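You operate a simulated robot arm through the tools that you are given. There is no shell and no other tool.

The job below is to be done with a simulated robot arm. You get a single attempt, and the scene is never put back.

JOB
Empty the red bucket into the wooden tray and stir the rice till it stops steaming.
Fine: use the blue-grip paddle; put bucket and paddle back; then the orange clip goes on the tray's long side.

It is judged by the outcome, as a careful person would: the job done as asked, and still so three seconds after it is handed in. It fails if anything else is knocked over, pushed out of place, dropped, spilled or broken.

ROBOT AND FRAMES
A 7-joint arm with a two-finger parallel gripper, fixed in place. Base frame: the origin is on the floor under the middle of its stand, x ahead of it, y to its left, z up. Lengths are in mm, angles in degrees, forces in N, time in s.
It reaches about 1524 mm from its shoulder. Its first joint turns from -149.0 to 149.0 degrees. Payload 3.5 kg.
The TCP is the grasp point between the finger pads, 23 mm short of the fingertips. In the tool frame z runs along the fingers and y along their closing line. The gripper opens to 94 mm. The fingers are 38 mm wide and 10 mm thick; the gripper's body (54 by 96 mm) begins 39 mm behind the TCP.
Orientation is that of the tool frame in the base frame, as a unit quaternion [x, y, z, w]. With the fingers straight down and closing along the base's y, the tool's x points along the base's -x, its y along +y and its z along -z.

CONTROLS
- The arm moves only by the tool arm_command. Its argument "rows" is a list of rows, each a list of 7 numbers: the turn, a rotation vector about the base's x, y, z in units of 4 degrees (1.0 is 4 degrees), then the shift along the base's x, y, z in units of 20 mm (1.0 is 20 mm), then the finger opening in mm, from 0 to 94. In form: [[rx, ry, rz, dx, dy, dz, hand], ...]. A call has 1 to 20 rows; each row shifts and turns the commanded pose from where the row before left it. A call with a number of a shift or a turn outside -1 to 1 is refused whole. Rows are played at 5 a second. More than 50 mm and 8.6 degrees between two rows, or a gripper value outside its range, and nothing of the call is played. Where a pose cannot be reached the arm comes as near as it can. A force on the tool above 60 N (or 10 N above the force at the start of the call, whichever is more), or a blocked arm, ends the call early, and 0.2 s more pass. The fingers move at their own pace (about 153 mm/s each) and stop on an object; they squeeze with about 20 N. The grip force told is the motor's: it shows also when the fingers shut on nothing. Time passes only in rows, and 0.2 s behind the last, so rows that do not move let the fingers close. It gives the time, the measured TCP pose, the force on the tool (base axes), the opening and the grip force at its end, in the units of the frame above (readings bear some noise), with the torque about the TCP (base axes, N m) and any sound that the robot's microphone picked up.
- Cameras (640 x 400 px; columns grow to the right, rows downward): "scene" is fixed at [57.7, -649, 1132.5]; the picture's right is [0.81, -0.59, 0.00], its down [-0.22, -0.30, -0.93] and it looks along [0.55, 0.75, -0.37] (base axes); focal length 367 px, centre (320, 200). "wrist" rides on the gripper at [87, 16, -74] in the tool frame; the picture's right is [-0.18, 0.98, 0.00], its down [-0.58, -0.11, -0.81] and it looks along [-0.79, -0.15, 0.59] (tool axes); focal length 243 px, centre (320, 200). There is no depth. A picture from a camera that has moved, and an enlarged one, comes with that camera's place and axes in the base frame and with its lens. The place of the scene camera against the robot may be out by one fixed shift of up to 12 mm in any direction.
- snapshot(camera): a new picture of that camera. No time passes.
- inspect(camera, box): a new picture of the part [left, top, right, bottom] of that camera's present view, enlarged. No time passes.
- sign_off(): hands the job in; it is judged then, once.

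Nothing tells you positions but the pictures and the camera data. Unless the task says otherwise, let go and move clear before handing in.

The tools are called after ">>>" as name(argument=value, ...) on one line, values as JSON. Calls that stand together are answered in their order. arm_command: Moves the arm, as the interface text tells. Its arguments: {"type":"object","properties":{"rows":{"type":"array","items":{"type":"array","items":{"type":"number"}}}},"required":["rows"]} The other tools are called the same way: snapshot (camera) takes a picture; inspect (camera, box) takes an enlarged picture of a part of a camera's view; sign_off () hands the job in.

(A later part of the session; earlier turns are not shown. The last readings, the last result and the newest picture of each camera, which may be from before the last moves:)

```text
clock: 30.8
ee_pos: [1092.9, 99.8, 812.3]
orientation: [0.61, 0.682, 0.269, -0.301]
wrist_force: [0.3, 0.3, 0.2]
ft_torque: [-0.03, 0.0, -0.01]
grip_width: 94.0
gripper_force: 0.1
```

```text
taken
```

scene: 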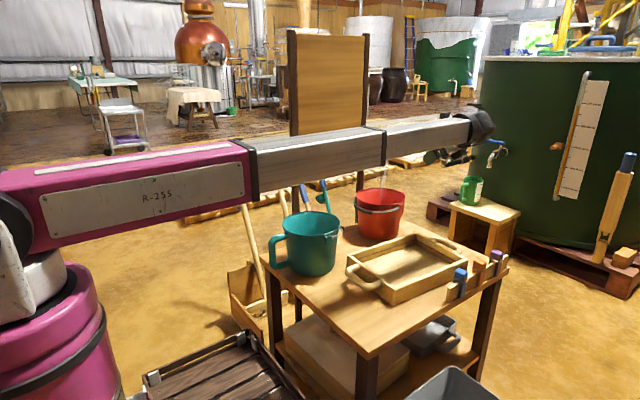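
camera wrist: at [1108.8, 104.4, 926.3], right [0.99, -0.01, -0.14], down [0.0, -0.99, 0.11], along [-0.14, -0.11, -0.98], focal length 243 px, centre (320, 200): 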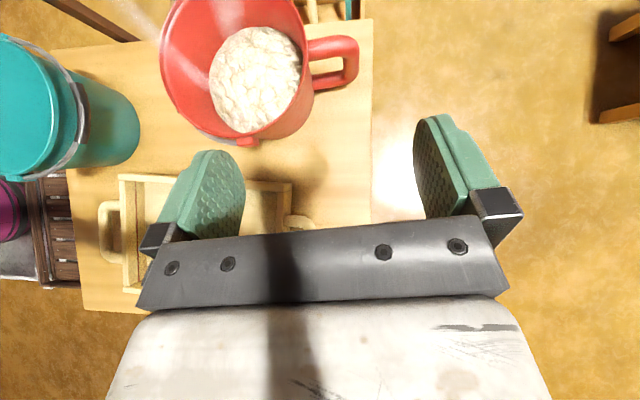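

Now I have a clean top view of the red bucket and its handle. I'm enlarging to measure the bar.

>>> inspect(camera="wrist", box=[150, 0, 390, 150])

>>> inspect(camera="wrist", box=[290, 20, 370, 110])

```text
2.67 times, centred on (270, 75) of wrist
camera zoom: at [1108.8, 104.4, 926.3], right [0.99, -0.01, -0.14], down [0.0, -0.99, 0.11], along [-0.14, -0.11, -0.98], focal length 647 px, centre (453, 533)
```

zoom: 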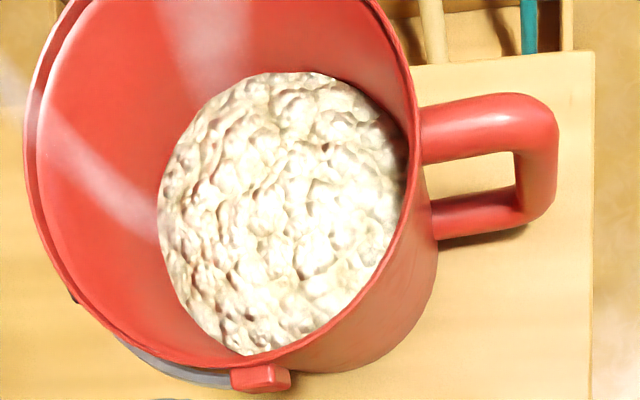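

```text
4.44 times, centred on (330, 65) of wrist
camera zoom: at [1108.8, 104.4, 926.3], right [0.99, -0.01, -0.14], down [0.0, -0.99, 0.11], along [-0.14, -0.11, -0.98], focal length 1078 px, centre (276, 800)
```

zoom: 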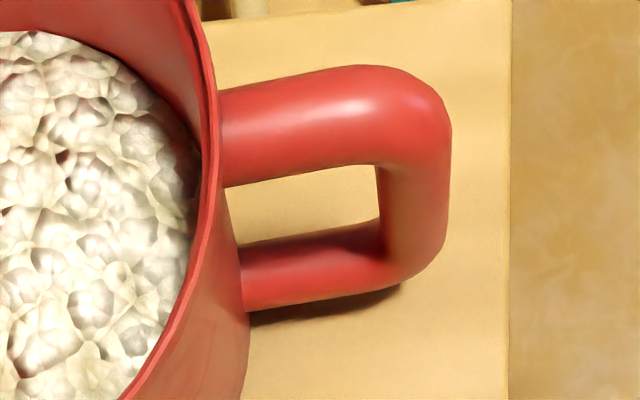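

The handle's upright bar is at about x 1097–1114, y 244, spanning z≈550–620, with a 45 mm gap to the bucket wall. I'm flattening the tool a bit, narrowing the fingers to about 52 mm and dropping to a pre-grasp pose on the bar's -y side.

>>> arm_command(rows=[[0.99, 0.11, 0, 0.3, 0, -0.5, 70], [0.99, 0.11, 0, 0.3, 0, -1, 52], [0.99, 0.11, 0, 0.3, 0, -1, 52], [0.99, 0.11, 0, 0.3, 0, -1, 52], [0.5, 0.055, 0, 0.1, 0, -1, 52], [0, 0, 0, 0, 0, -1, 52], [0, 0, 0, 0, 0, -1, 52], [0, 0, 0, 0, 0, -0.8, 52], [0, 0, 0, 0, 0, 0, 52]])

>>> snapshot(camera="wrist")

>>> snapshot(camera="scene")

```text
clock: 32.8
ee_pos: [1120.3, 99.3, 666.6]
orientation: [0.561, 0.627, 0.361, -0.403]
wrist_force: [0.2, 0.4, -0.3]
ft_torque: [-0.02, 0.0, 0.03]
grip_width: 52.0
gripper_force: 0.2
```

```text
taken
camera wrist: at [1139.1, 69.3, 776.1], right [0.99, 0.03, -0.17], down [0.0, -0.98, -0.19], along [-0.17, 0.19, -0.97], focal length 243 px, centre (320, 200)
```

wrist: 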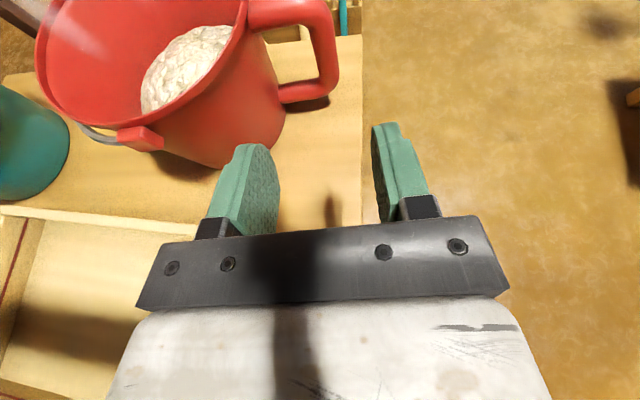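

```text
taken
```

scene: 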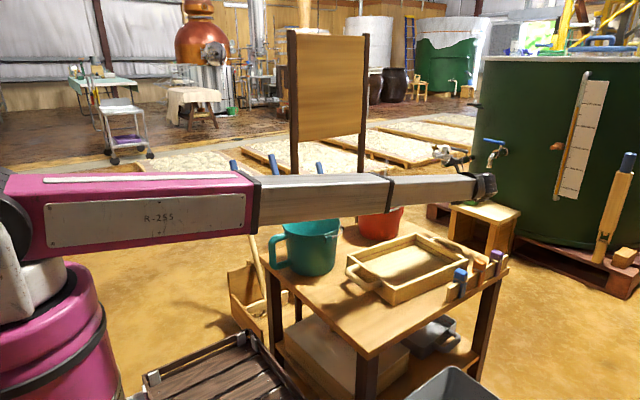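

The gripper is aligned with the handle. I'm enlarging the view to check the bar's position before sliding in.

>>> inspect(camera="wrist", box=[240, 0, 400, 110])

>>> inspect(camera="scene", box=[340, 170, 520, 270])

```text
3.64 times, centred on (320, 55) of wrist
camera zoom: at [1139.1, 69.3, 776.1], right [0.99, 0.03, -0.17], down [0.0, -0.98, -0.19], along [-0.17, 0.19, -0.97], focal length 882 px, centre (320, 727)
```

zoom: 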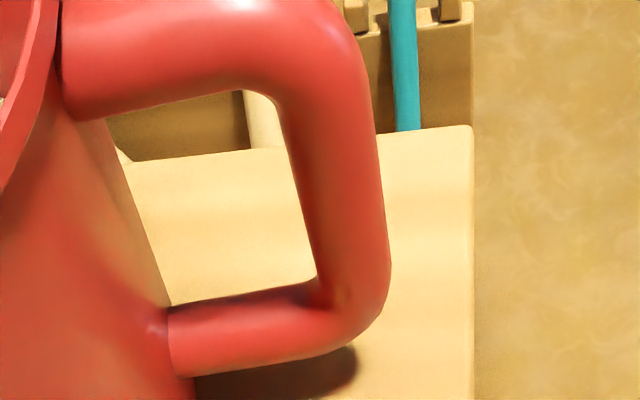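

```text
3.56 times, centred on (430, 220) of scene
camera zoom: at [57.7, -649.0, 1132.5], right [0.81, -0.59, 0.0], down [-0.22, -0.3, -0.93], along [0.55, 0.75, -0.37], focal length 1304 px, centre (-71, 129)
```

zoom: 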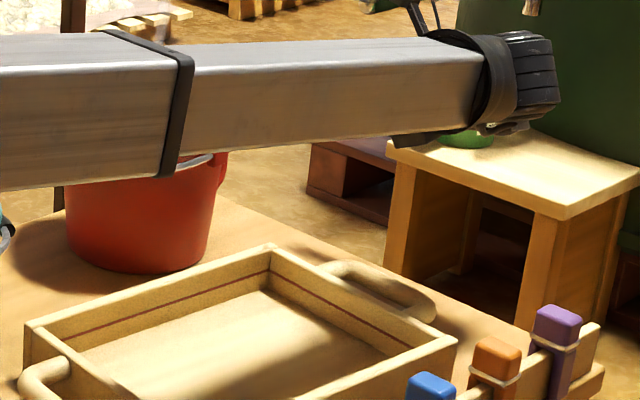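

The bar is confirmed at about (1107, 247, 585). I'm sliding in along the finger direction, most of the way first, then checking.

>>> arm_command(rows=[[0, 0, 0, 0.13, 0, -0.7, 52], [0, 0, 0, -0.09, 0.81, -0.37, 52], [0, 0, 0, -0.09, 0.81, -0.37, 52], [0, 0, 0, -0.09, 0.81, -0.37, 52], [0, 0, 0, -0.09, 0.81, -0.37, 52], [0, 0, 0, -0.09, 0.81, -0.37, 52], [0, 0, 0, -0.09, 0.81, -0.37, 52], [0, 0, 0, 0, 0, 0, 52]])

>>> snapshot(camera="wrist")

>>> snapshot(camera="scene")

```text
clock: 34.6
ee_pos: [1110.5, 197.4, 606.4]
orientation: [0.56, 0.627, 0.36, -0.404]
wrist_force: [0.1, -0.6, 0.1]
ft_torque: [0.0, -0.03, 0.03]
grip_width: 52.0
gripper_force: 0.0
```

```text
taken
camera wrist: at [1130.4, 166.9, 717.7], right [0.99, 0.03, -0.17], down [0.0, -0.98, -0.19], along [-0.17, 0.19, -0.97], focal length 243 px, centre (320, 200)
```

wrist: 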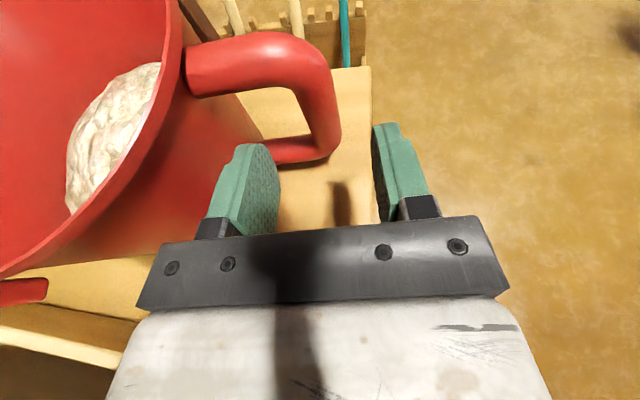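

```text
taken
```

scene: 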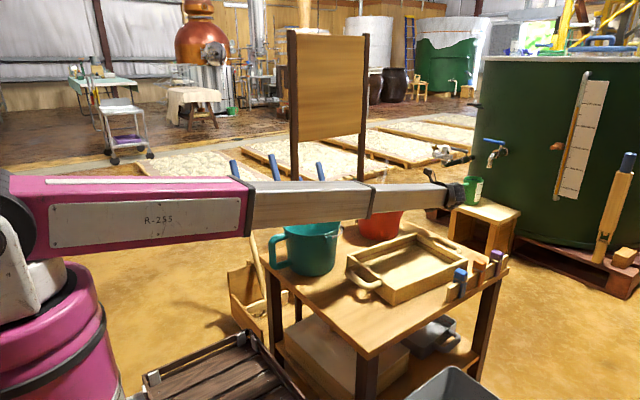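

The bar is centred between the open fingers. I'm sliding the last 50 mm and closing on it.

>>> arm_command(rows=[[0, 0, 0, -0.05, 0.62, -0.27, 52], [0, 0, 0, -0.05, 0.62, -0.27, 52], [0, 0, 0, -0.05, 0.62, -0.27, 52], [0, 0, 0, -0.05, 0.62, -0.27, 52], [0, 0, 0, 0, 0, 0, 40], [0, 0, 0, 0, 0, 0, 10], [0, 0, 0, 0, 0, 0, 10], [0, 0, 0, 0, 0, 0, 10]])

>>> snapshot(camera="wrist")

```text
clock: 36.4
ee_pos: [1106.3, 246.9, 587.3]
orientation: [0.561, 0.627, 0.361, -0.404]
wrist_force: [-3.9, 0.0, -0.4]
ft_torque: [0.1, -0.09, 0.02]
grip_width: 21.9
gripper_force: 19.8
```

```text
taken
camera wrist: at [1126.3, 216.3, 696.6], right [0.99, 0.03, -0.17], down [0.0, -0.98, -0.19], along [-0.17, 0.19, -0.97], focal length 243 px, centre (320, 200)
```

wrist: 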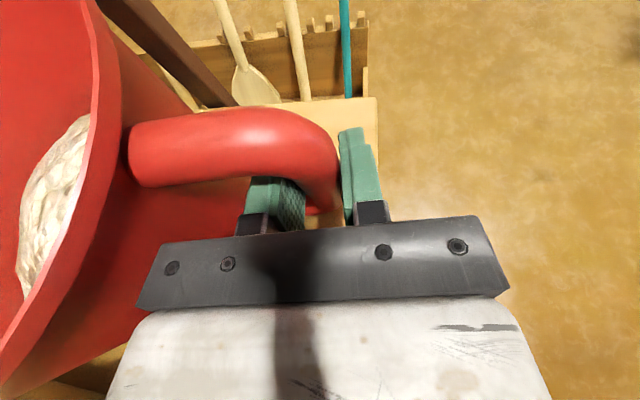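

The fingers hold the bar at 22 mm. I'm lifting just a few millimetres to weigh the bucket and see whether the grip holds.

>>> arm_command(rows=[[0, 0, 0, 0, 0, 0.1, 10], [0, 0, 0, 0, 0, 0.1, 10], [0, 0, 0, 0, 0, 0.1, 10], [0, 0, 0, 0, 0, 0, 10], [0, 0, 0, 0, 0, 0, 10]])

>>> snapshot(camera="wrist")

>>> inspect(camera="scene", box=[340, 170, 480, 260])

```text
clock: 37.6
ee_pos: [1108.6, 247.6, 591.8]
orientation: [0.56, 0.627, 0.36, -0.404]
wrist_force: [-0.4, 0.2, 0.2]
ft_torque: [0.07, -0.96, 0.03]
grip_width: 22.6
gripper_force: 20.1
```

```text
taken
camera wrist: at [1126.7, 215.9, 701.5], right [0.99, 0.03, -0.17], down [0.0, -0.98, -0.19], along [-0.17, 0.19, -0.97], focal length 243 px, centre (320, 200)
```

wrist: 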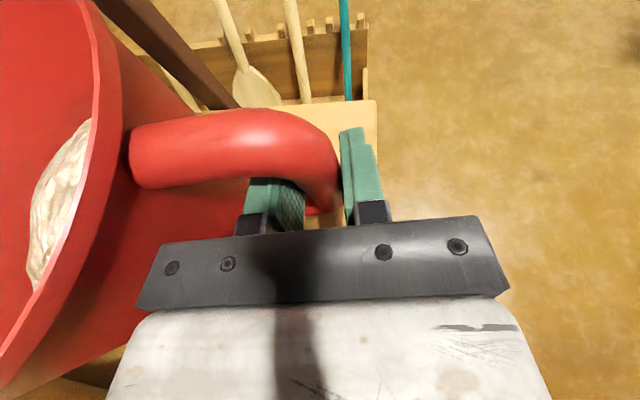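

```text
4.44 times, centred on (410, 215) of scene
camera zoom: at [57.7, -649.0, 1132.5], right [0.81, -0.59, 0.0], down [-0.22, -0.3, -0.93], along [0.55, 0.75, -0.37], focal length 1630 px, centre (-80, 133)
```

zoom: 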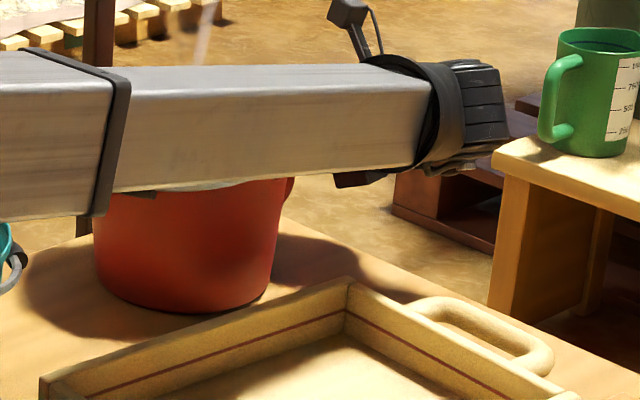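

The torque is about -1 N·m but with hardly any vertical load yet. I'm lifting a little further and reading again.

>>> arm_command(rows=[[0, 0, 0, 0, 0, 0.2, 10], [0, 0, 0, 0, 0, 0.2, 10], [0, 0, 0, 0, 0, 0, 10], [0, 0, 0, 0, 0, 0, 10]])

>>> snapshot(camera="wrist")

>>> inspect(camera="scene", box=[340, 170, 480, 260])

```text
clock: 38.6
ee_pos: [1107.5, 245.0, 600.3]
orientation: [0.561, 0.627, 0.36, -0.403]
wrist_force: [-1.3, -0.3, -9.3]
ft_torque: [0.06, -0.94, 0.0]
grip_width: 24.1
gripper_force: 20.1
```

```text
taken
camera wrist: at [1126.5, 216.0, 709.5], right [0.99, 0.03, -0.17], down [0.0, -0.98, -0.19], along [-0.17, 0.19, -0.97], focal length 243 px, centre (320, 200)
```

wrist: 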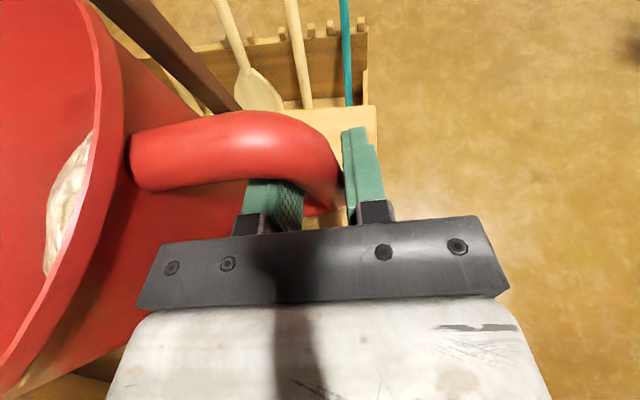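

```text
4.44 times, centred on (410, 215) of scene
camera zoom: at [57.7, -649.0, 1132.5], right [0.81, -0.59, 0.0], down [-0.22, -0.3, -0.93], along [0.55, 0.75, -0.37], focal length 1630 px, centre (-80, 133)
```

zoom: 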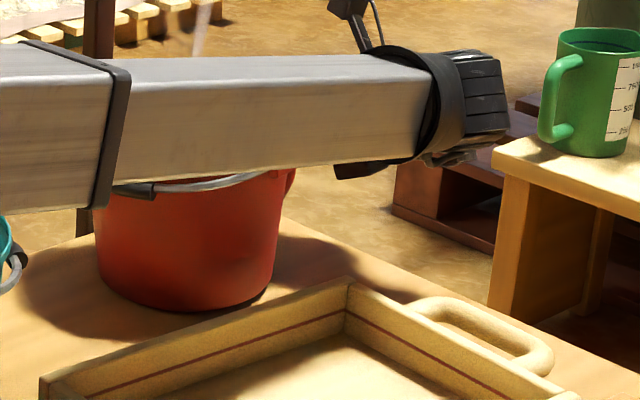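

The bucket weighs about 14 N, and the measured torque shows a level lift by this bar exceeds what the grip can hold, so it would tip. I'll set it back down, release, and grip the rim beside the handle instead, where the load hangs nearly beneath the fingers.

>>> arm_command(rows=[[0, 0, 0, 0, 0, -0.2, 10], [0, 0, 0, 0, 0, -0.2, 10], [0, 0, 0, 0, 0, -0.2, 10], [0, 0, 0, 0, 0, -0.1, 10], [0, 0, 0, 0, 0, 0, 10]])

>>> inspect(camera="scene", box=[340, 170, 480, 260])

```text
clock: 39.8
ee_pos: [1107.8, 246.4, 589.3]
orientation: [0.559, 0.627, 0.361, -0.405]
wrist_force: [6.2, 2.6, 13.9]
ft_torque: [-0.26, 0.11, 0.01]
grip_width: 21.8
gripper_force: 19.6
```

```text
4.44 times, centred on (410, 215) of scene
camera zoom: at [57.7, -649.0, 1132.5], right [0.81, -0.59, 0.0], down [-0.22, -0.3, -0.93], along [0.55, 0.75, -0.37], focal length 1630 px, centre (-80, 133)
```

zoom: 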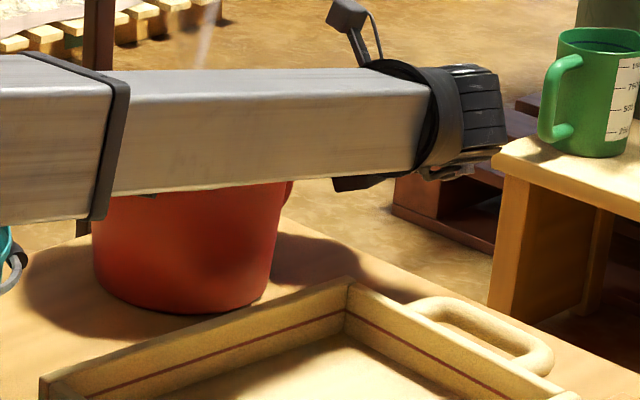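

The bucket is back flat on the table. I'm opening the fingers and backing out along the same line.

>>> arm_command(rows=[[0, 0, 0, 0, 0, 0.1, 10], [0, 0, 0, 0, 0, 0, 40], [0, 0, 0, 0, 0, 0, 52], [0, 0, 0, 0.05, -0.45, 0.2, 52], [0, 0, 0, 0.09, -0.81, 0.37, 52], [0, 0, 0, 0.09, -0.81, 0.37, 52], [0, 0, 0, 0.09, -0.81, 0.37, 52], [0, 0, 0, 0.09, -0.81, 0.37, 52], [0, 0, 0, 0.09, -0.81, 0.37, 52], [0, 0, 0, 0.09, -0.81, 0.37, 52], [0, 0, 0, 0.09, -0.81, 0.37, 52], [0, 0, 0, 0.09, -0.81, 0.37, 52]])

>>> snapshot(camera="wrist")

```text
clock: 42.4
ee_pos: [1122.9, 106.7, 652.0]
orientation: [0.561, 0.627, 0.36, -0.403]
wrist_force: [0.1, -0.3, 0.0]
ft_torque: [-0.01, -0.03, -0.01]
grip_width: 52.1
gripper_force: 0.0
```

```text
taken
camera wrist: at [1142.0, 77.4, 762.0], right [0.99, 0.03, -0.17], down [0.0, -0.98, -0.19], along [-0.17, 0.19, -0.97], focal length 243 px, centre (320, 200)
```

wrist: 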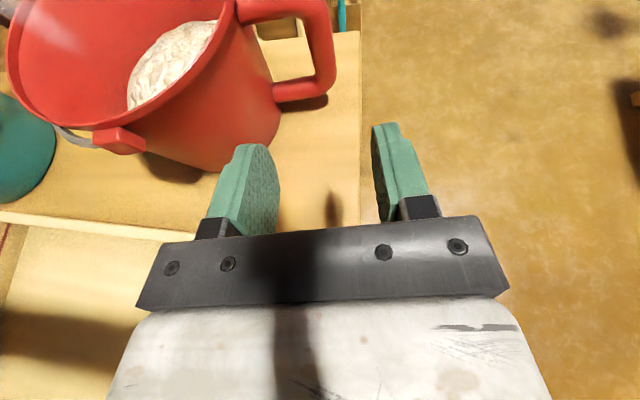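

Released cleanly and the bucket stands where it was. I'm rising while turning the fingers back to straight down.

>>> arm_command(rows=[[0, 0, 0, 0, -0.2, 0.5, 70], [-0.5, -0.055, 0, 0, -0.2, 1, 94], [-0.99, -0.11, 0, 0, 0, 1, 94], [-0.99, -0.11, 0, 0, 0, 1, 94], [-0.99, -0.11, 0, 0, 0, 1, 94], [-0.99, -0.11, 0, 0, 0, 1, 94], [-0.99, -0.11, 0, 0, 0, 1, 94], [-0.99, -0.11, 0, 0, 0, 1, 94], [-0.99, -0.11, 0, -0.2, 0, 1, 94], [-0.99, -0.11, 0, -0.2, 0, 1, 94], [-0.99, -0.11, 0, -0.2, 0, 0.5, 94], [-0.99, -0.11, 0, -0.2, 0, 0, 94], [-0.99, -0.11, 0, -0.2, 0, 0, 94], [-0.99, -0.11, 0, -0.2, 0, 0, 94], [-0.99, -0.11, 0, -0.2, 0, 0, 94], [-0.99, -0.11, 0, -0.2, 0, 0, 94], [-0.99, -0.11, 0, -0.2, 0, 0, 94], [-0.85, -0.09, 0, -0.2, 0, 0, 94]])

```text
clock: 46.2
ee_pos: [1082.9, 99.8, 852.3]
orientation: [0.667, 0.745, 0.0, -0.002]
wrist_force: [-0.1, 0.4, -0.3]
ft_torque: [0.0, 0.0, 0.03]
grip_width: 93.9
gripper_force: 0.1
```

The tool is straight down again. I'm yawing the wrist round to the other side so the camera ends up on the side away from the board.

>>> arm_command(rows=[[0, 0, 0.5, -0.2, 0, 0, 94], [0, 0, 1, -0.3, 0, 0, 94], [0, 0, 1, -0.3, 0, 0, 94], [0, 0, 1, -0.3, 0, 0, 94], [0, 0, 1, -0.3, 0, 0, 94], [0, 0, 1, -0.3, 0, 0, 94], [0, 0, 1, -0.3, 0, 0, 94], [0, 0, 1, -0.3, 0, 0, 94], [0, 0, 1, -0.3, 0, 0, 94], [0, 0, 1, -0.3, 0, 0, 94], [0, 0, 1, -0.3, 0, 0, 94], [0, 0, 1, 0, 0, 0, 94], [0, 0, 1, 0, 0, 0, 94], [0, 0, 1, 0, 0, 0, 94], [0, 0, 1, 0, 0, 0, 94], [0, 0, 1, 0, 0, 0, 94], [0, 0, 1, 0, 0, 0, 94], [0, 0, 1, 0, 0, 0, 94], [0, 0, 1, 0, 0, 0, 94], [0, 0, 1, 0, 0, 0, 94]])

>>> arm_command(rows=[[0, 0, 1, 0, 0, 0, 94], [0, 0, 1, 0, 0, 0, 94], [0, 0, 1, 0, 0, 0, 94], [0, 0, 1, 0, 0, 0, 94], [0, 0, 1, 0, 0, 0, 94], [0, 0, 1, 0, 0, 0, 94], [0, 0, 1, 0, 0, 0, 94], [0, 0, 1, 0, 0, 0, 94], [0, 0, 1, 0, 0, 0, 94], [0, 0, 1, 0, 0, 0, 94], [0, 0, 1, 0, 0, 0, 94], [0, 0, 1, 0, 0, 0, 94], [0, 0, 1, 0, 0, 0, 94], [0, 0, 1, 0, 0, 0, 94], [0, 0, 1, 0, 0, 0, 94], [0, 0, 1, 0, 0, 0, 94], [0, 0, 1, 0, 0, 0, 94], [0, 0, 0.7, 0, 0, 0, 94]])

>>> snapshot(camera="wrist")

```text
clock: 50.4
ee_pos: [1018.8, 99.3, 852.2]
orientation: [0.049, 0.999, -0.001, -0.003]
wrist_force: [1.3, 0.6, -0.8]
ft_torque: [-0.02, 0.0, 0.02]
grip_width: 94.1
gripper_force: 0.1
```

```text
clock: 54.2
ee_pos: [1018.9, 98.7, 852.0]
orientation: [-0.539, 0.842, -0.002, -0.002]
wrist_force: [0.8, 0.4, 0.6]
ft_torque: [0.02, 0.0, -0.02]
grip_width: 94.0
gripper_force: 0.0
```

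```text
taken
camera wrist: at [967.0, 28.0, 926.1], right [-0.82, 0.58, 0.0], down [0.34, 0.49, 0.8], along [0.47, 0.65, -0.6], focal length 243 px, centre (320, 200)
```

wrist: 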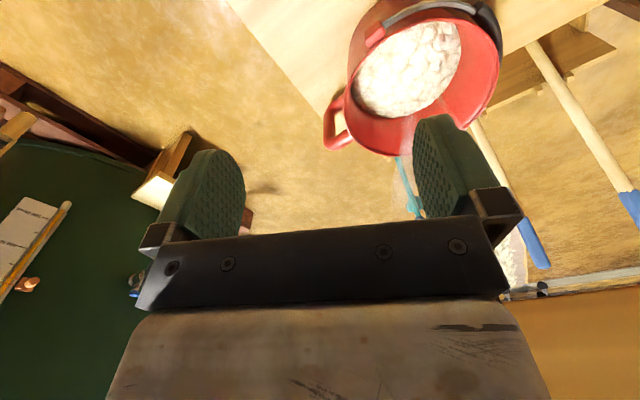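

I have the bucket rim and handle in view from the -y side. I'm enlarging to locate the grip point on the rim between ear and handle.

>>> inspect(camera="wrist", box=[300, 0, 520, 165])

```text
2.42 times, centred on (410, 82) of wrist
camera zoom: at [967.0, 28.0, 926.1], right [-0.82, 0.58, 0.0], down [0.34, 0.49, 0.8], along [0.47, 0.65, -0.6], focal length 588 px, centre (102, 485)
```

zoom: 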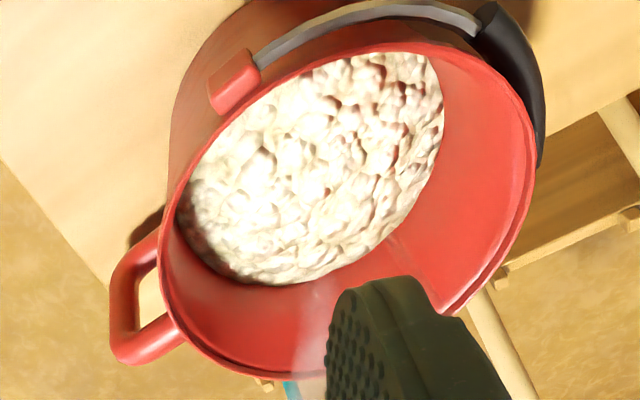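

My model matches the picture: bucket axis (970, 234.5), rim top z≈660, radius 87. I'm moving above a rim point 25° from +x toward the -y side, tilting about 5° to match the wall's slope.

>>> arm_command(rows=[[0.29, 0.62, 0, 0.29, 0.81, -0.5, 70], [0.29, 0.62, 0, 0.29, 0.81, -1, 60], [0, 0, 0, 0.29, 0.81, -1, 60], [0, 0, 0, 0.29, 0.81, -1, 60], [0, 0, 0, 0.29, 0.81, -1, 60], [0, 0, 0, 0.27, 0.81, -1, 60], [0, 0, 0, 0, 0, 0, 60]])

>>> snapshot(camera="wrist")

>>> snapshot(camera="scene")

```text
clock: 55.8
ee_pos: [1052.6, 196.8, 741.1]
orientation: [-0.538, 0.842, 0.038, -0.027]
wrist_force: [0.1, -0.3, -0.3]
ft_torque: [0.04, -0.01, -0.02]
grip_width: 60.0
gripper_force: 0.1
```

```text
taken
camera wrist: at [1008.2, 122.6, 817.8], right [-0.81, 0.58, 0.09], down [0.41, 0.45, 0.79], along [0.42, 0.68, -0.61], focal length 243 px, centre (320, 200)
```

wrist: 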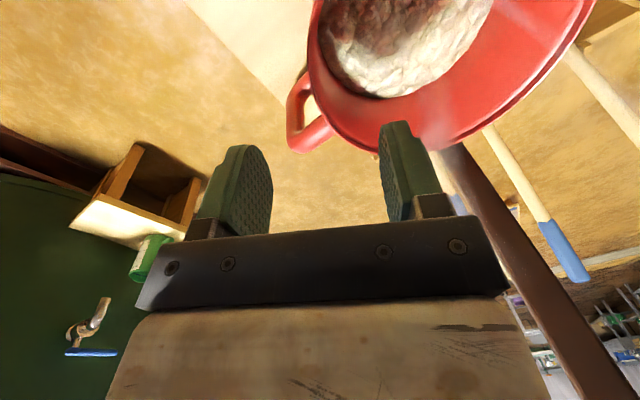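

```text
taken
```

scene: 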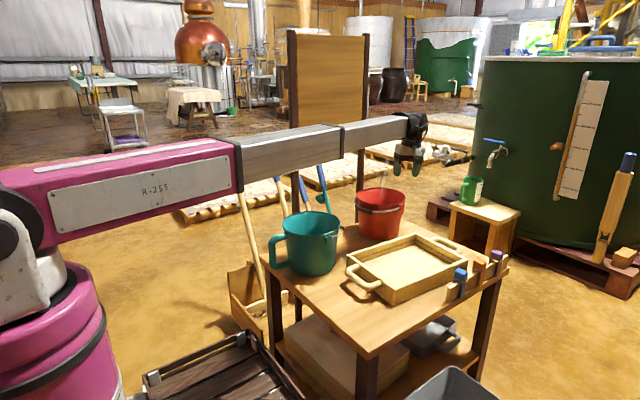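

The gripper axis appears to meet the rim's outer edge. I'm zooming in to fine-tune before descending.

>>> inspect(camera="wrist", box=[260, 0, 420, 200])

```text
2.00 times, centred on (340, 100) of wrist
camera zoom: at [1008.2, 122.6, 817.8], right [-0.81, 0.58, 0.09], down [0.41, 0.45, 0.79], along [0.42, 0.68, -0.61], focal length 485 px, centre (280, 400)
```

zoom: 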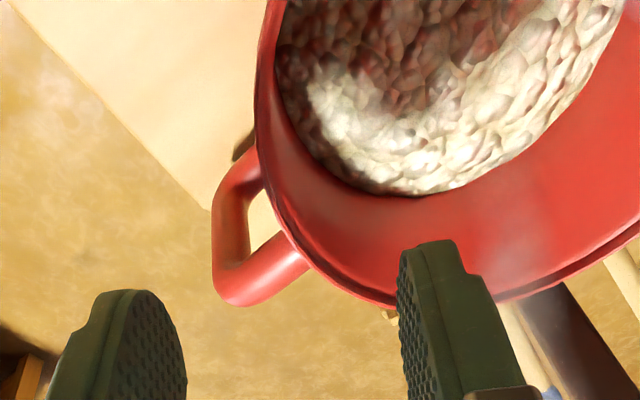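

The axis lines up with the rim lip and there is clearance to the handle. I'm descending about 100 mm so the fingers straddle the wall.

>>> arm_command(rows=[[0, 0, 0, -0.09, 0.04, -1, 60], [0, 0, 0, -0.09, 0.04, -1, 60], [0, 0, 0, -0.09, 0.04, -1, 60], [0, 0, 0, -0.09, 0.04, -1, 60], [0, 0, 0, -0.07, 0.03, -0.8, 60], [0, 0, 0, 0, 0, 0, 60]])

>>> snapshot(camera="wrist")

>>> inspect(camera="scene", box=[340, 130, 480, 250])

```text
clock: 57.2
ee_pos: [1044.7, 201.4, 645.8]
orientation: [-0.538, 0.842, 0.038, -0.027]
wrist_force: [-0.4, 0.5, 0.4]
ft_torque: [-0.01, -0.03, -0.01]
grip_width: 60.0
gripper_force: 0.0
```

```text
taken
camera wrist: at [999.1, 126.5, 721.8], right [-0.81, 0.58, 0.09], down [0.41, 0.45, 0.79], along [0.42, 0.68, -0.61], focal length 243 px, centre (320, 200)
```

wrist: 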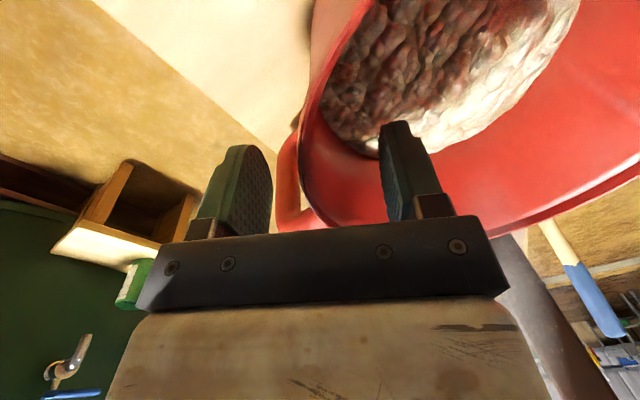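

```text
3.33 times, centred on (410, 190) of scene
camera zoom: at [57.7, -649.0, 1132.5], right [0.81, -0.59, 0.0], down [-0.22, -0.3, -0.93], along [0.55, 0.75, -0.37], focal length 1223 px, centre (20, 233)
```

zoom: 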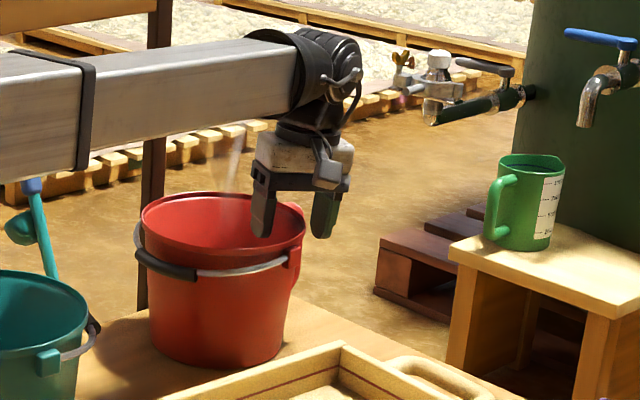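

The fingers straddle the wall, one inside and one outside, clear of handle and rice. I'm lowering the last 11 mm and closing.

>>> arm_command(rows=[[0, 0, 0, -0.05, 0.02, -0.55, 60], [0, 0, 0, 0, 0, 0, 30], [0, 0, 0, 0, 0, 0, 5], [0, 0, 0, 0, 0, 0, 0], [0, 0, 0, 0, 0, 0, 0]])

>>> snapshot(camera="wrist")

>>> inspect(camera="scene", box=[340, 130, 480, 250])

```text
clock: 58.4
ee_pos: [1043.5, 203.4, 635.0]
orientation: [-0.537, 0.842, 0.038, -0.027]
wrist_force: [2.6, 4.0, 1.2]
ft_torque: [0.42, 0.58, -0.58]
grip_width: 15.6
gripper_force: 19.8
```

```text
taken
camera wrist: at [998.3, 127.0, 710.8], right [-0.81, 0.58, 0.09], down [0.41, 0.45, 0.79], along [0.42, 0.68, -0.61], focal length 243 px, centre (320, 200)
```

wrist: 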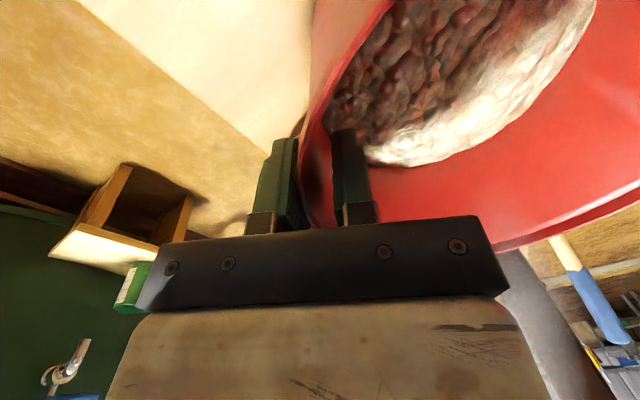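

```text
3.33 times, centred on (410, 190) of scene
camera zoom: at [57.7, -649.0, 1132.5], right [0.81, -0.59, 0.0], down [-0.22, -0.3, -0.93], along [0.55, 0.75, -0.37], focal length 1223 px, centre (20, 233)
```

zoom: 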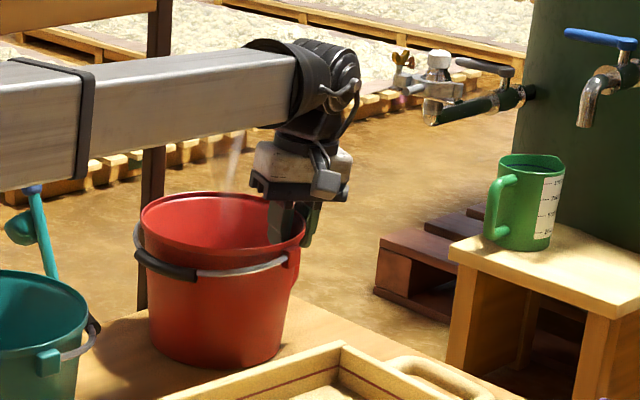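

The rim is gripped. I'm tipping the bucket gently about its far bottom edge toward the balanced angle, 8° first, and reading the forces.

>>> arm_command(rows=[[-0.21, -0.45, 0, -0.23, 0.1, 0.28, 0], [-0.21, -0.45, 0, -0.23, 0.11, 0.28, 0], [-0.21, -0.45, 0, -0.24, 0.11, 0.27, 0], [-0.21, -0.45, 0, -0.25, 0.12, 0.26, 0], [0, 0, 0, 0, 0, 0, 0]])

>>> inspect(camera="scene", box=[340, 130, 480, 250])

```text
clock: 59.6
ee_pos: [1024.7, 210.5, 655.9]
orientation: [-0.539, 0.842, -0.02, 0.01]
wrist_force: [-0.1, 2.4, -4.5]
ft_torque: [0.45, 0.29, -0.36]
grip_width: 14.0
gripper_force: 19.8
```

```text
3.33 times, centred on (410, 190) of scene
camera zoom: at [57.7, -649.0, 1132.5], right [0.81, -0.59, 0.0], down [-0.22, -0.3, -0.93], along [0.55, 0.75, -0.37], focal length 1223 px, centre (20, 233)
```

zoom: 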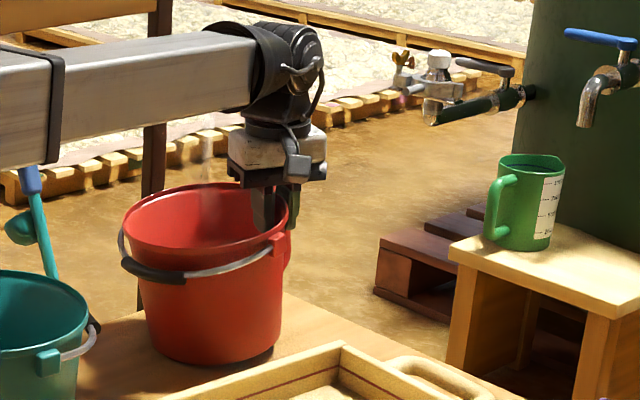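

It's tipping smoothly with the grip holding. I'm continuing another 8°, then lifting a little.

>>> arm_command(rows=[[-0.21, -0.45, 0, -0.26, 0.12, 0.25, 0], [-0.21, -0.45, 0, -0.26, 0.12, 0.24, 0], [-0.21, -0.45, 0, -0.27, 0.12, 0.23, 0], [-0.21, -0.45, 0, -0.27, 0.13, 0.22, 0], [0, 0, 0, 0, 0, 0.3, 0], [0, 0, 0, 0, 0, 0.3, 0], [0, 0, 0, 0, 0, 0.3, 0], [0, 0, 0, 0, 0, 0, 0]])

>>> inspect(camera="scene", box=[340, 130, 480, 250])

>>> snapshot(camera="wrist")

```text
clock: 61.4
ee_pos: [1002.7, 220.7, 692.3]
orientation: [-0.536, 0.839, -0.079, 0.047]
wrist_force: [-0.3, -0.3, -12.0]
ft_torque: [-0.29, -0.47, 0.02]
grip_width: 14.0
gripper_force: 19.7
```

```text
3.33 times, centred on (410, 190) of scene
camera zoom: at [57.7, -649.0, 1132.5], right [0.81, -0.59, 0.0], down [-0.22, -0.3, -0.93], along [0.55, 0.75, -0.37], focal length 1223 px, centre (20, 233)
```

zoom: 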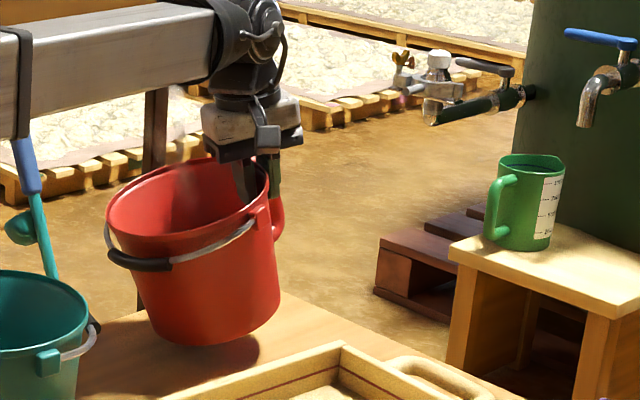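

```text
taken
camera wrist: at [939.6, 154.2, 763.0], right [-0.8, 0.57, -0.18], down [0.21, 0.55, 0.81], along [0.56, 0.61, -0.56], focal length 243 px, centre (320, 200)
```

wrist: 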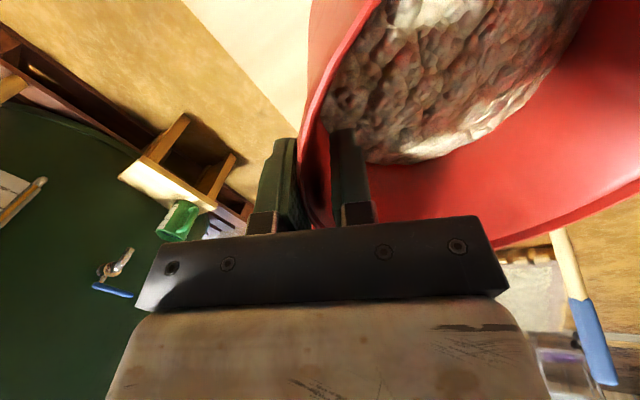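

The bucket is airborne: about 12 N with a modest 0.55 N·m torque, the grip steady and rice well inside at about 17° of tilt. I'm lifting it 100 mm.

>>> arm_command(rows=[[0, 0, 0, 0, 0, 0.3, 0], [0, 0, 0, 0, 0, 0.6, 0], [0, 0, 0, 0, 0, 0.8, 0], [0, 0, 0, 0, 0, 0.8, 0], [0, 0, 0, 0, 0, 0.8, 0], [0, 0, 0, 0, 0, 0.8, 0], [0, 0, 0, 0, 0, 0.6, 0], [0, 0, 0, 0, 0, 0.3, 0], [0, 0, 0, 0, 0, 0, 0]])

>>> snapshot(camera="scene")

```text
clock: 63.4
ee_pos: [1002.9, 218.6, 792.5]
orientation: [-0.535, 0.84, -0.079, 0.048]
wrist_force: [0.9, -0.3, -11.5]
ft_torque: [-0.28, -0.51, 0.03]
grip_width: 14.3
gripper_force: 19.9
```

```text
taken
```

scene: 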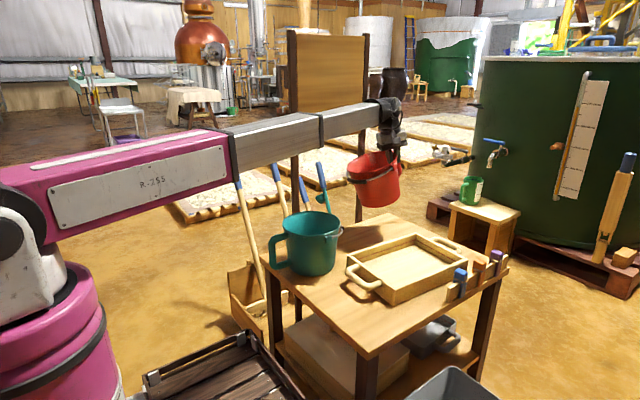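

It's steady. I'm carrying it over to the tray at this height while yawing about 20° so it will pour along the tray's length.

>>> arm_command(rows=[[0, 0, 0.1, 0, -0.3, 0, 0], [0, 0, 0.3, -0.05, -0.6, 0, 0], [0, 0, 0.4, -0.05, -0.7, 0, 0], [0, 0, 0.4, -0.05, -0.8, 0, 0], [0, 0, 0.4, -0.05, -0.8, 0, 0], [0, 0, 0.4, -0.05, -0.8, 0, 0], [0, 0, 0.4, -0.05, -0.8, 0, 0], [0, 0, 0.4, -0.05, -0.8, 0, 0], [0, 0, 0.4, -0.05, -0.8, 0, 0], [0, 0, 0.4, -0.05, -0.8, 0, 0], [0, 0, 0.4, -0.05, -0.8, 0, 0], [0, 0, 0.4, -0.05, -0.8, 0, 0], [0, 0, 0.4, -0.05, -0.8, 0, 0], [0, 0, 0.3, -0.05, -0.8, 0, 0], [0, 0, 0, -0.05, -0.7, 0, 0], [0, 0, 0, 0, -0.6, 0, 0], [0, 0, 0, 0, -0.3, 0, 0], [0, 0, 0, 0, 0, 0, 0]])

>>> snapshot(camera="scene")

>>> snapshot(camera="wrist")

```text
clock: 67.2
ee_pos: [989.2, -19.6, 793.1]
orientation: [-0.676, 0.732, -0.068, 0.06]
wrist_force: [0.4, -0.1, -11.1]
ft_torque: [-0.09, -0.55, 0.01]
grip_width: 14.3
gripper_force: 19.7
```

```text
taken
```

scene: 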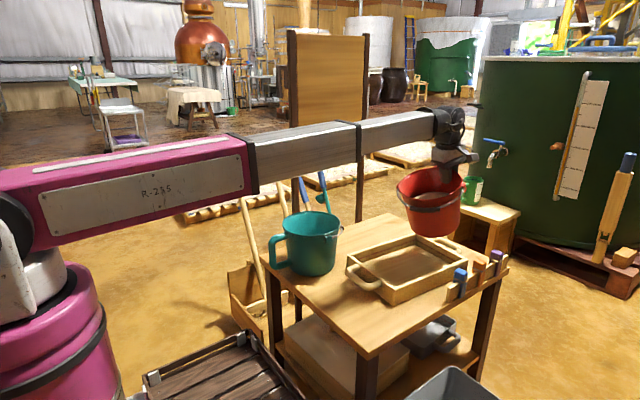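

```text
taken
camera wrist: at [952.5, -104.0, 863.3], right [-0.95, 0.26, -0.18], down [0.01, 0.59, 0.81], along [0.32, 0.77, -0.56], focal length 243 px, centre (320, 200)
```

wrist: 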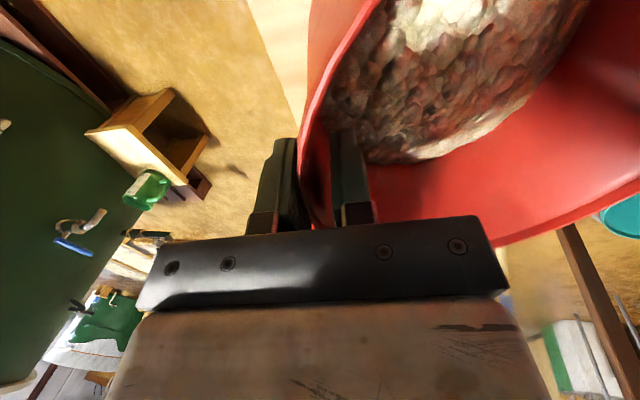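

The bucket is over the tray, steady. I'm starting the pour: tilting slowly toward -x to about 55° while easing down, then checking.

>>> arm_command(rows=[[-0.03, -0.4, 0, -0.05, 0, -0.1, 0], [-0.058, -0.748, 0, -0.13, 0.01, -0.21, 0], [-0.058, -0.748, 0, -0.13, 0.01, -0.21, 0], [-0.058, -0.748, 0, -0.13, 0.01, -0.21, 0], [-0.058, -0.748, 0, -0.13, 0.01, -0.21, 0], [-0.058, -0.748, 0, -0.13, 0.01, -0.21, 0], [-0.058, -0.748, 0, -0.13, 0.01, -0.21, 0], [-0.058, -0.748, 0, -0.13, 0.01, -0.21, 0], [-0.058, -0.748, 0, -0.13, 0.01, -0.21, 0], [-0.058, -0.748, 0, -0.13, 0.01, -0.21, 0], [-0.058, -0.748, 0, -0.13, 0.01, -0.21, 0], [-0.058, -0.748, 0, -0.13, 0.01, -0.21, 0], [0, 0, 0, 0, 0, 0, 0]])

>>> inspect(camera="scene", box=[340, 130, 520, 310])

>>> snapshot(camera="wrist")

```text
clock: 70.0
ee_pos: [960.2, -17.9, 744.4]
orientation: [-0.626, 0.679, -0.283, 0.259]
wrist_force: [0.1, 0.0, -11.4]
ft_torque: [-0.04, 0.1, -0.01]
grip_width: 14.2
gripper_force: 19.6
```

```text
2.22 times, centred on (430, 220) of scene
camera zoom: at [57.7, -649.0, 1132.5], right [0.81, -0.59, 0.0], down [-0.22, -0.3, -0.93], along [0.55, 0.75, -0.37], focal length 815 px, centre (76, 156)
```

zoom: 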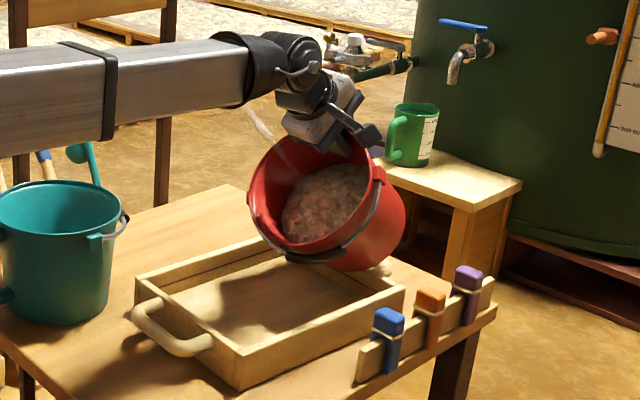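

```text
taken
camera wrist: at [888.0, -99.2, 785.8], right [-0.68, 0.24, -0.7], down [-0.45, 0.62, 0.64], along [0.59, 0.75, -0.31], focal length 243 px, centre (320, 200)
```

wrist: 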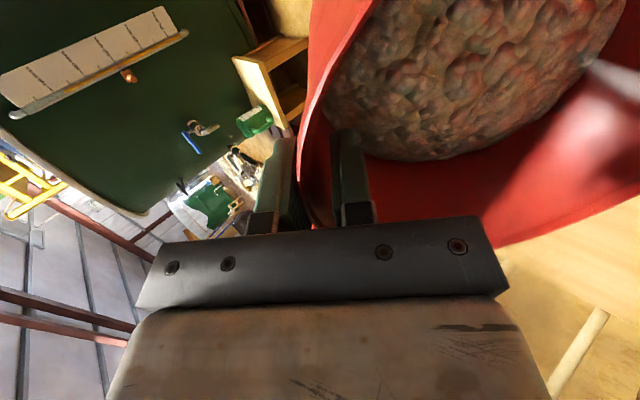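

Tilt is about 50° and the rice is holding together inside the bucket, with the lip over the tray. I'm continuing the tilt to about 95° while following the lip's position.

>>> arm_command(rows=[[-0.058, -0.748, 0, -0.22, 0.02, 0, 0], [-0.058, -0.748, 0, -0.25, 0.02, 0, 0], [-0.058, -0.748, 0, -0.27, 0.02, 0, 0], [-0.058, -0.748, 0, -0.27, 0.02, 0, 0], [-0.058, -0.748, 0, -0.27, 0.02, 0, 0], [-0.058, -0.748, 0, -0.27, 0.02, 0, 0], [-0.058, -0.748, 0, -0.27, 0.02, 0.03, 0], [-0.058, -0.748, 0, -0.27, 0.02, 0.03, 0], [0, 0, 0, 0, 0, 0, 0]])

>>> inspect(camera="scene", box=[340, 130, 520, 310])

```text
clock: 72.0
ee_pos: [917.6, -15.0, 745.9]
orientation: [-0.558, 0.605, -0.418, 0.385]
wrist_force: [0.0, 0.2, -11.4]
ft_torque: [-0.01, 0.42, -0.04]
grip_width: 14.1
gripper_force: 19.6
```

```text
2.22 times, centred on (430, 220) of scene
camera zoom: at [57.7, -649.0, 1132.5], right [0.81, -0.59, 0.0], down [-0.22, -0.3, -0.93], along [0.55, 0.75, -0.37], focal length 815 px, centre (76, 156)
```

zoom: 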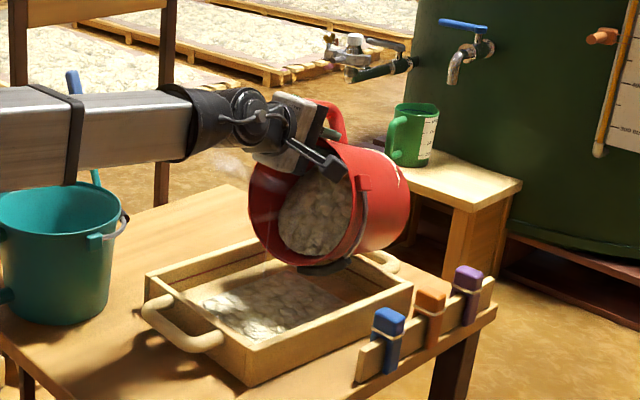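

Rice is starting to appear in the tray, but the tray itself looks slightly shifted. I'm checking more closely before continuing.

>>> snapshot(camera="scene")

>>> inspect(camera="scene", box=[370, 180, 470, 260])

>>> snapshot(camera="wrist")

```text
taken
```

scene: 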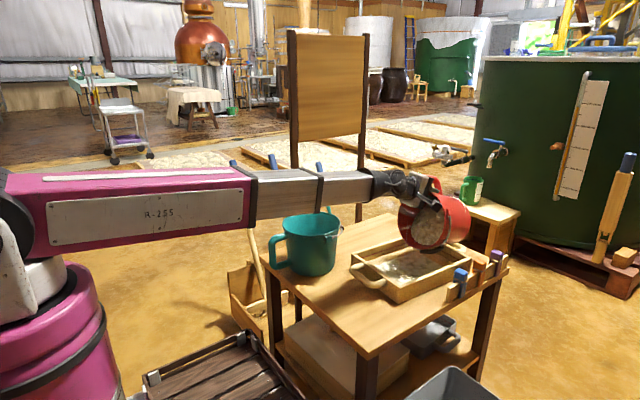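

```text
5.00 times, centred on (420, 220) of scene
camera zoom: at [57.7, -649.0, 1132.5], right [0.81, -0.59, 0.0], down [-0.22, -0.3, -0.93], along [0.55, 0.75, -0.37], focal length 1834 px, centre (-180, 100)
```

zoom: 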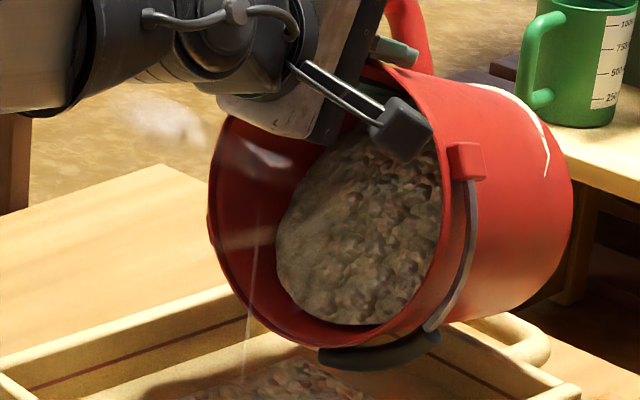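

```text
taken
camera wrist: at [835.0, -95.0, 757.1], right [-0.33, 0.21, -0.92], down [-0.66, 0.64, 0.39], along [0.67, 0.74, -0.07], focal length 243 px, centre (320, 200)
```

wrist: 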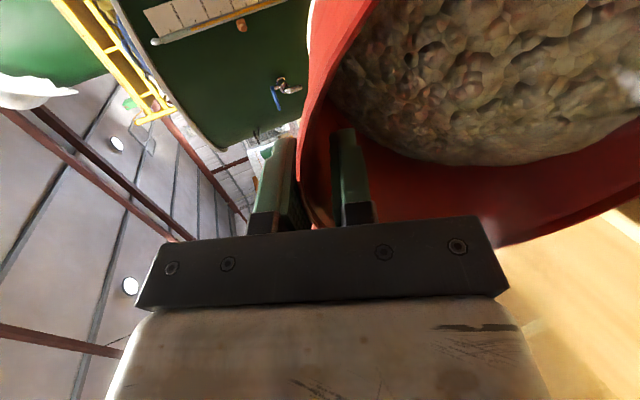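

I see what happened: the bucket's bottom corner swung low and nudged the tray about 15 mm toward +x. I'll raise the bucket to clear it, continue pouring, and slide the tray back to its place afterwards.

>>> arm_command(rows=[[0, 0, 0, 0, 0, 0.8, 0], [0, 0, 0, 0, 0, 0.5, 0], [-0.058, -0.748, 0, -0.22, 0.02, 0, 0], [-0.058, -0.748, 0, -0.25, 0.02, 0, 0], [-0.058, -0.748, 0, -0.25, 0.02, 0, 0], [-0.058, -0.748, 0, -0.25, 0.02, 0, 0], [-0.058, -0.748, 0, -0.25, 0.02, 0, 0], [0, 0, 0, 0, 0, 0, 0]])

>>> inspect(camera="scene", box=[340, 130, 520, 310])

```text
clock: 73.8
ee_pos: [900.3, -15.8, 771.3]
orientation: [-0.514, 0.565, -0.479, 0.433]
wrist_force: [-0.1, -0.4, -8.1]
ft_torque: [0.0, 0.39, -0.03]
grip_width: 13.7
gripper_force: 20.2
out of reach, approached as far as the arm can: row 6, 7
```

```text
2.22 times, centred on (430, 220) of scene
camera zoom: at [57.7, -649.0, 1132.5], right [0.81, -0.59, 0.0], down [-0.22, -0.3, -0.93], along [0.55, 0.75, -0.37], focal length 815 px, centre (76, 156)
```

zoom: 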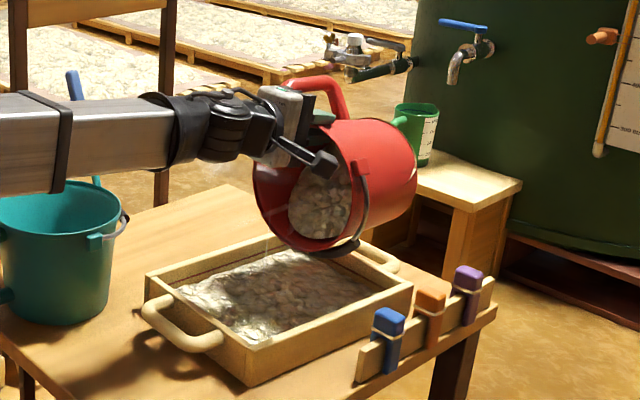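

The rice is flowing into the tray (load down to 8 N). I'm holding here a moment to let it run.

>>> arm_command(rows=[[0, 0, 0, 0, 0, 0, 0], [0, 0, 0, 0, 0, 0, 0], [0, 0, 0, 0, 0, 0, 0], [0, 0, 0, 0, 0, 0, 0], [0, 0, 0, 0, 0, 0, 0]])

>>> inspect(camera="scene", box=[340, 130, 520, 310])

```text
clock: 75.0
ee_pos: [901.3, -16.5, 771.9]
orientation: [-0.514, 0.565, -0.478, 0.433]
wrist_force: [-0.6, -0.1, -8.0]
ft_torque: [0.01, 0.45, 0.01]
grip_width: 14.1
gripper_force: 20.4
```

```text
2.22 times, centred on (430, 220) of scene
camera zoom: at [57.7, -649.0, 1132.5], right [0.81, -0.59, 0.0], down [-0.22, -0.3, -0.93], along [0.55, 0.75, -0.37], focal length 815 px, centre (76, 156)
```

zoom: 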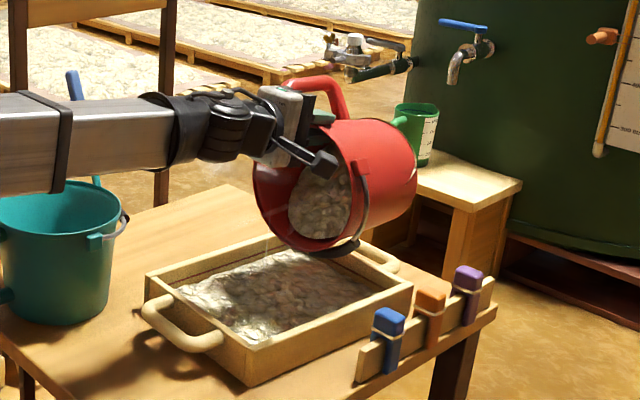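

At this tilt the flow has paused and the wrist is lined up with the forearm, blocking further tilt. I'm yawing the tool about 20° sideways (bucket still over the tray) so the wrist can carry on tilting.

>>> arm_command(rows=[[0, 0, -0.25, 0.05, -0.05, 0, 0], [0, 0, -0.4, 0.15, -0.12, 0.1, 0], [0, 0, -0.5, 0.15, -0.12, 0.1, 0], [0, 0, -0.5, 0.15, -0.12, 0.1, 0], [0, 0, -0.5, 0.15, -0.12, 0, 0], [0, 0, -0.5, 0.15, -0.12, 0, 0], [0, 0, -0.5, 0.15, -0.12, 0, 0], [0, 0, -0.5, 0.15, -0.12, 0, 0], [0, 0, -0.5, 0.15, -0.12, 0, 0], [0, 0, -0.5, 0.15, -0.12, 0, 0], [0, 0, -0.5, 0.15, -0.12, 0, 0], [0, 0, 0, 0, 0, 0, 0]])

>>> inspect(camera="scene", box=[340, 130, 520, 310])

```text
clock: 77.6
ee_pos: [931.8, -40.6, 777.1]
orientation: [-0.405, 0.648, -0.548, 0.341]
wrist_force: [-0.1, -0.9, -8.4]
ft_torque: [0.16, 0.4, 0.01]
grip_width: 14.1
gripper_force: 20.1
```

```text
2.22 times, centred on (430, 220) of scene
camera zoom: at [57.7, -649.0, 1132.5], right [0.81, -0.59, 0.0], down [-0.22, -0.3, -0.93], along [0.55, 0.75, -0.37], focal length 815 px, centre (76, 156)
```

zoom: 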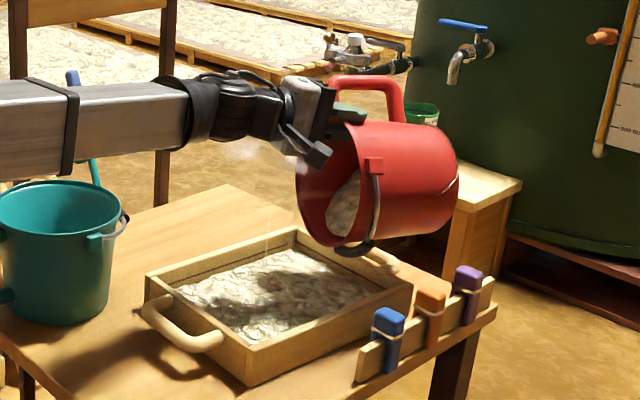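

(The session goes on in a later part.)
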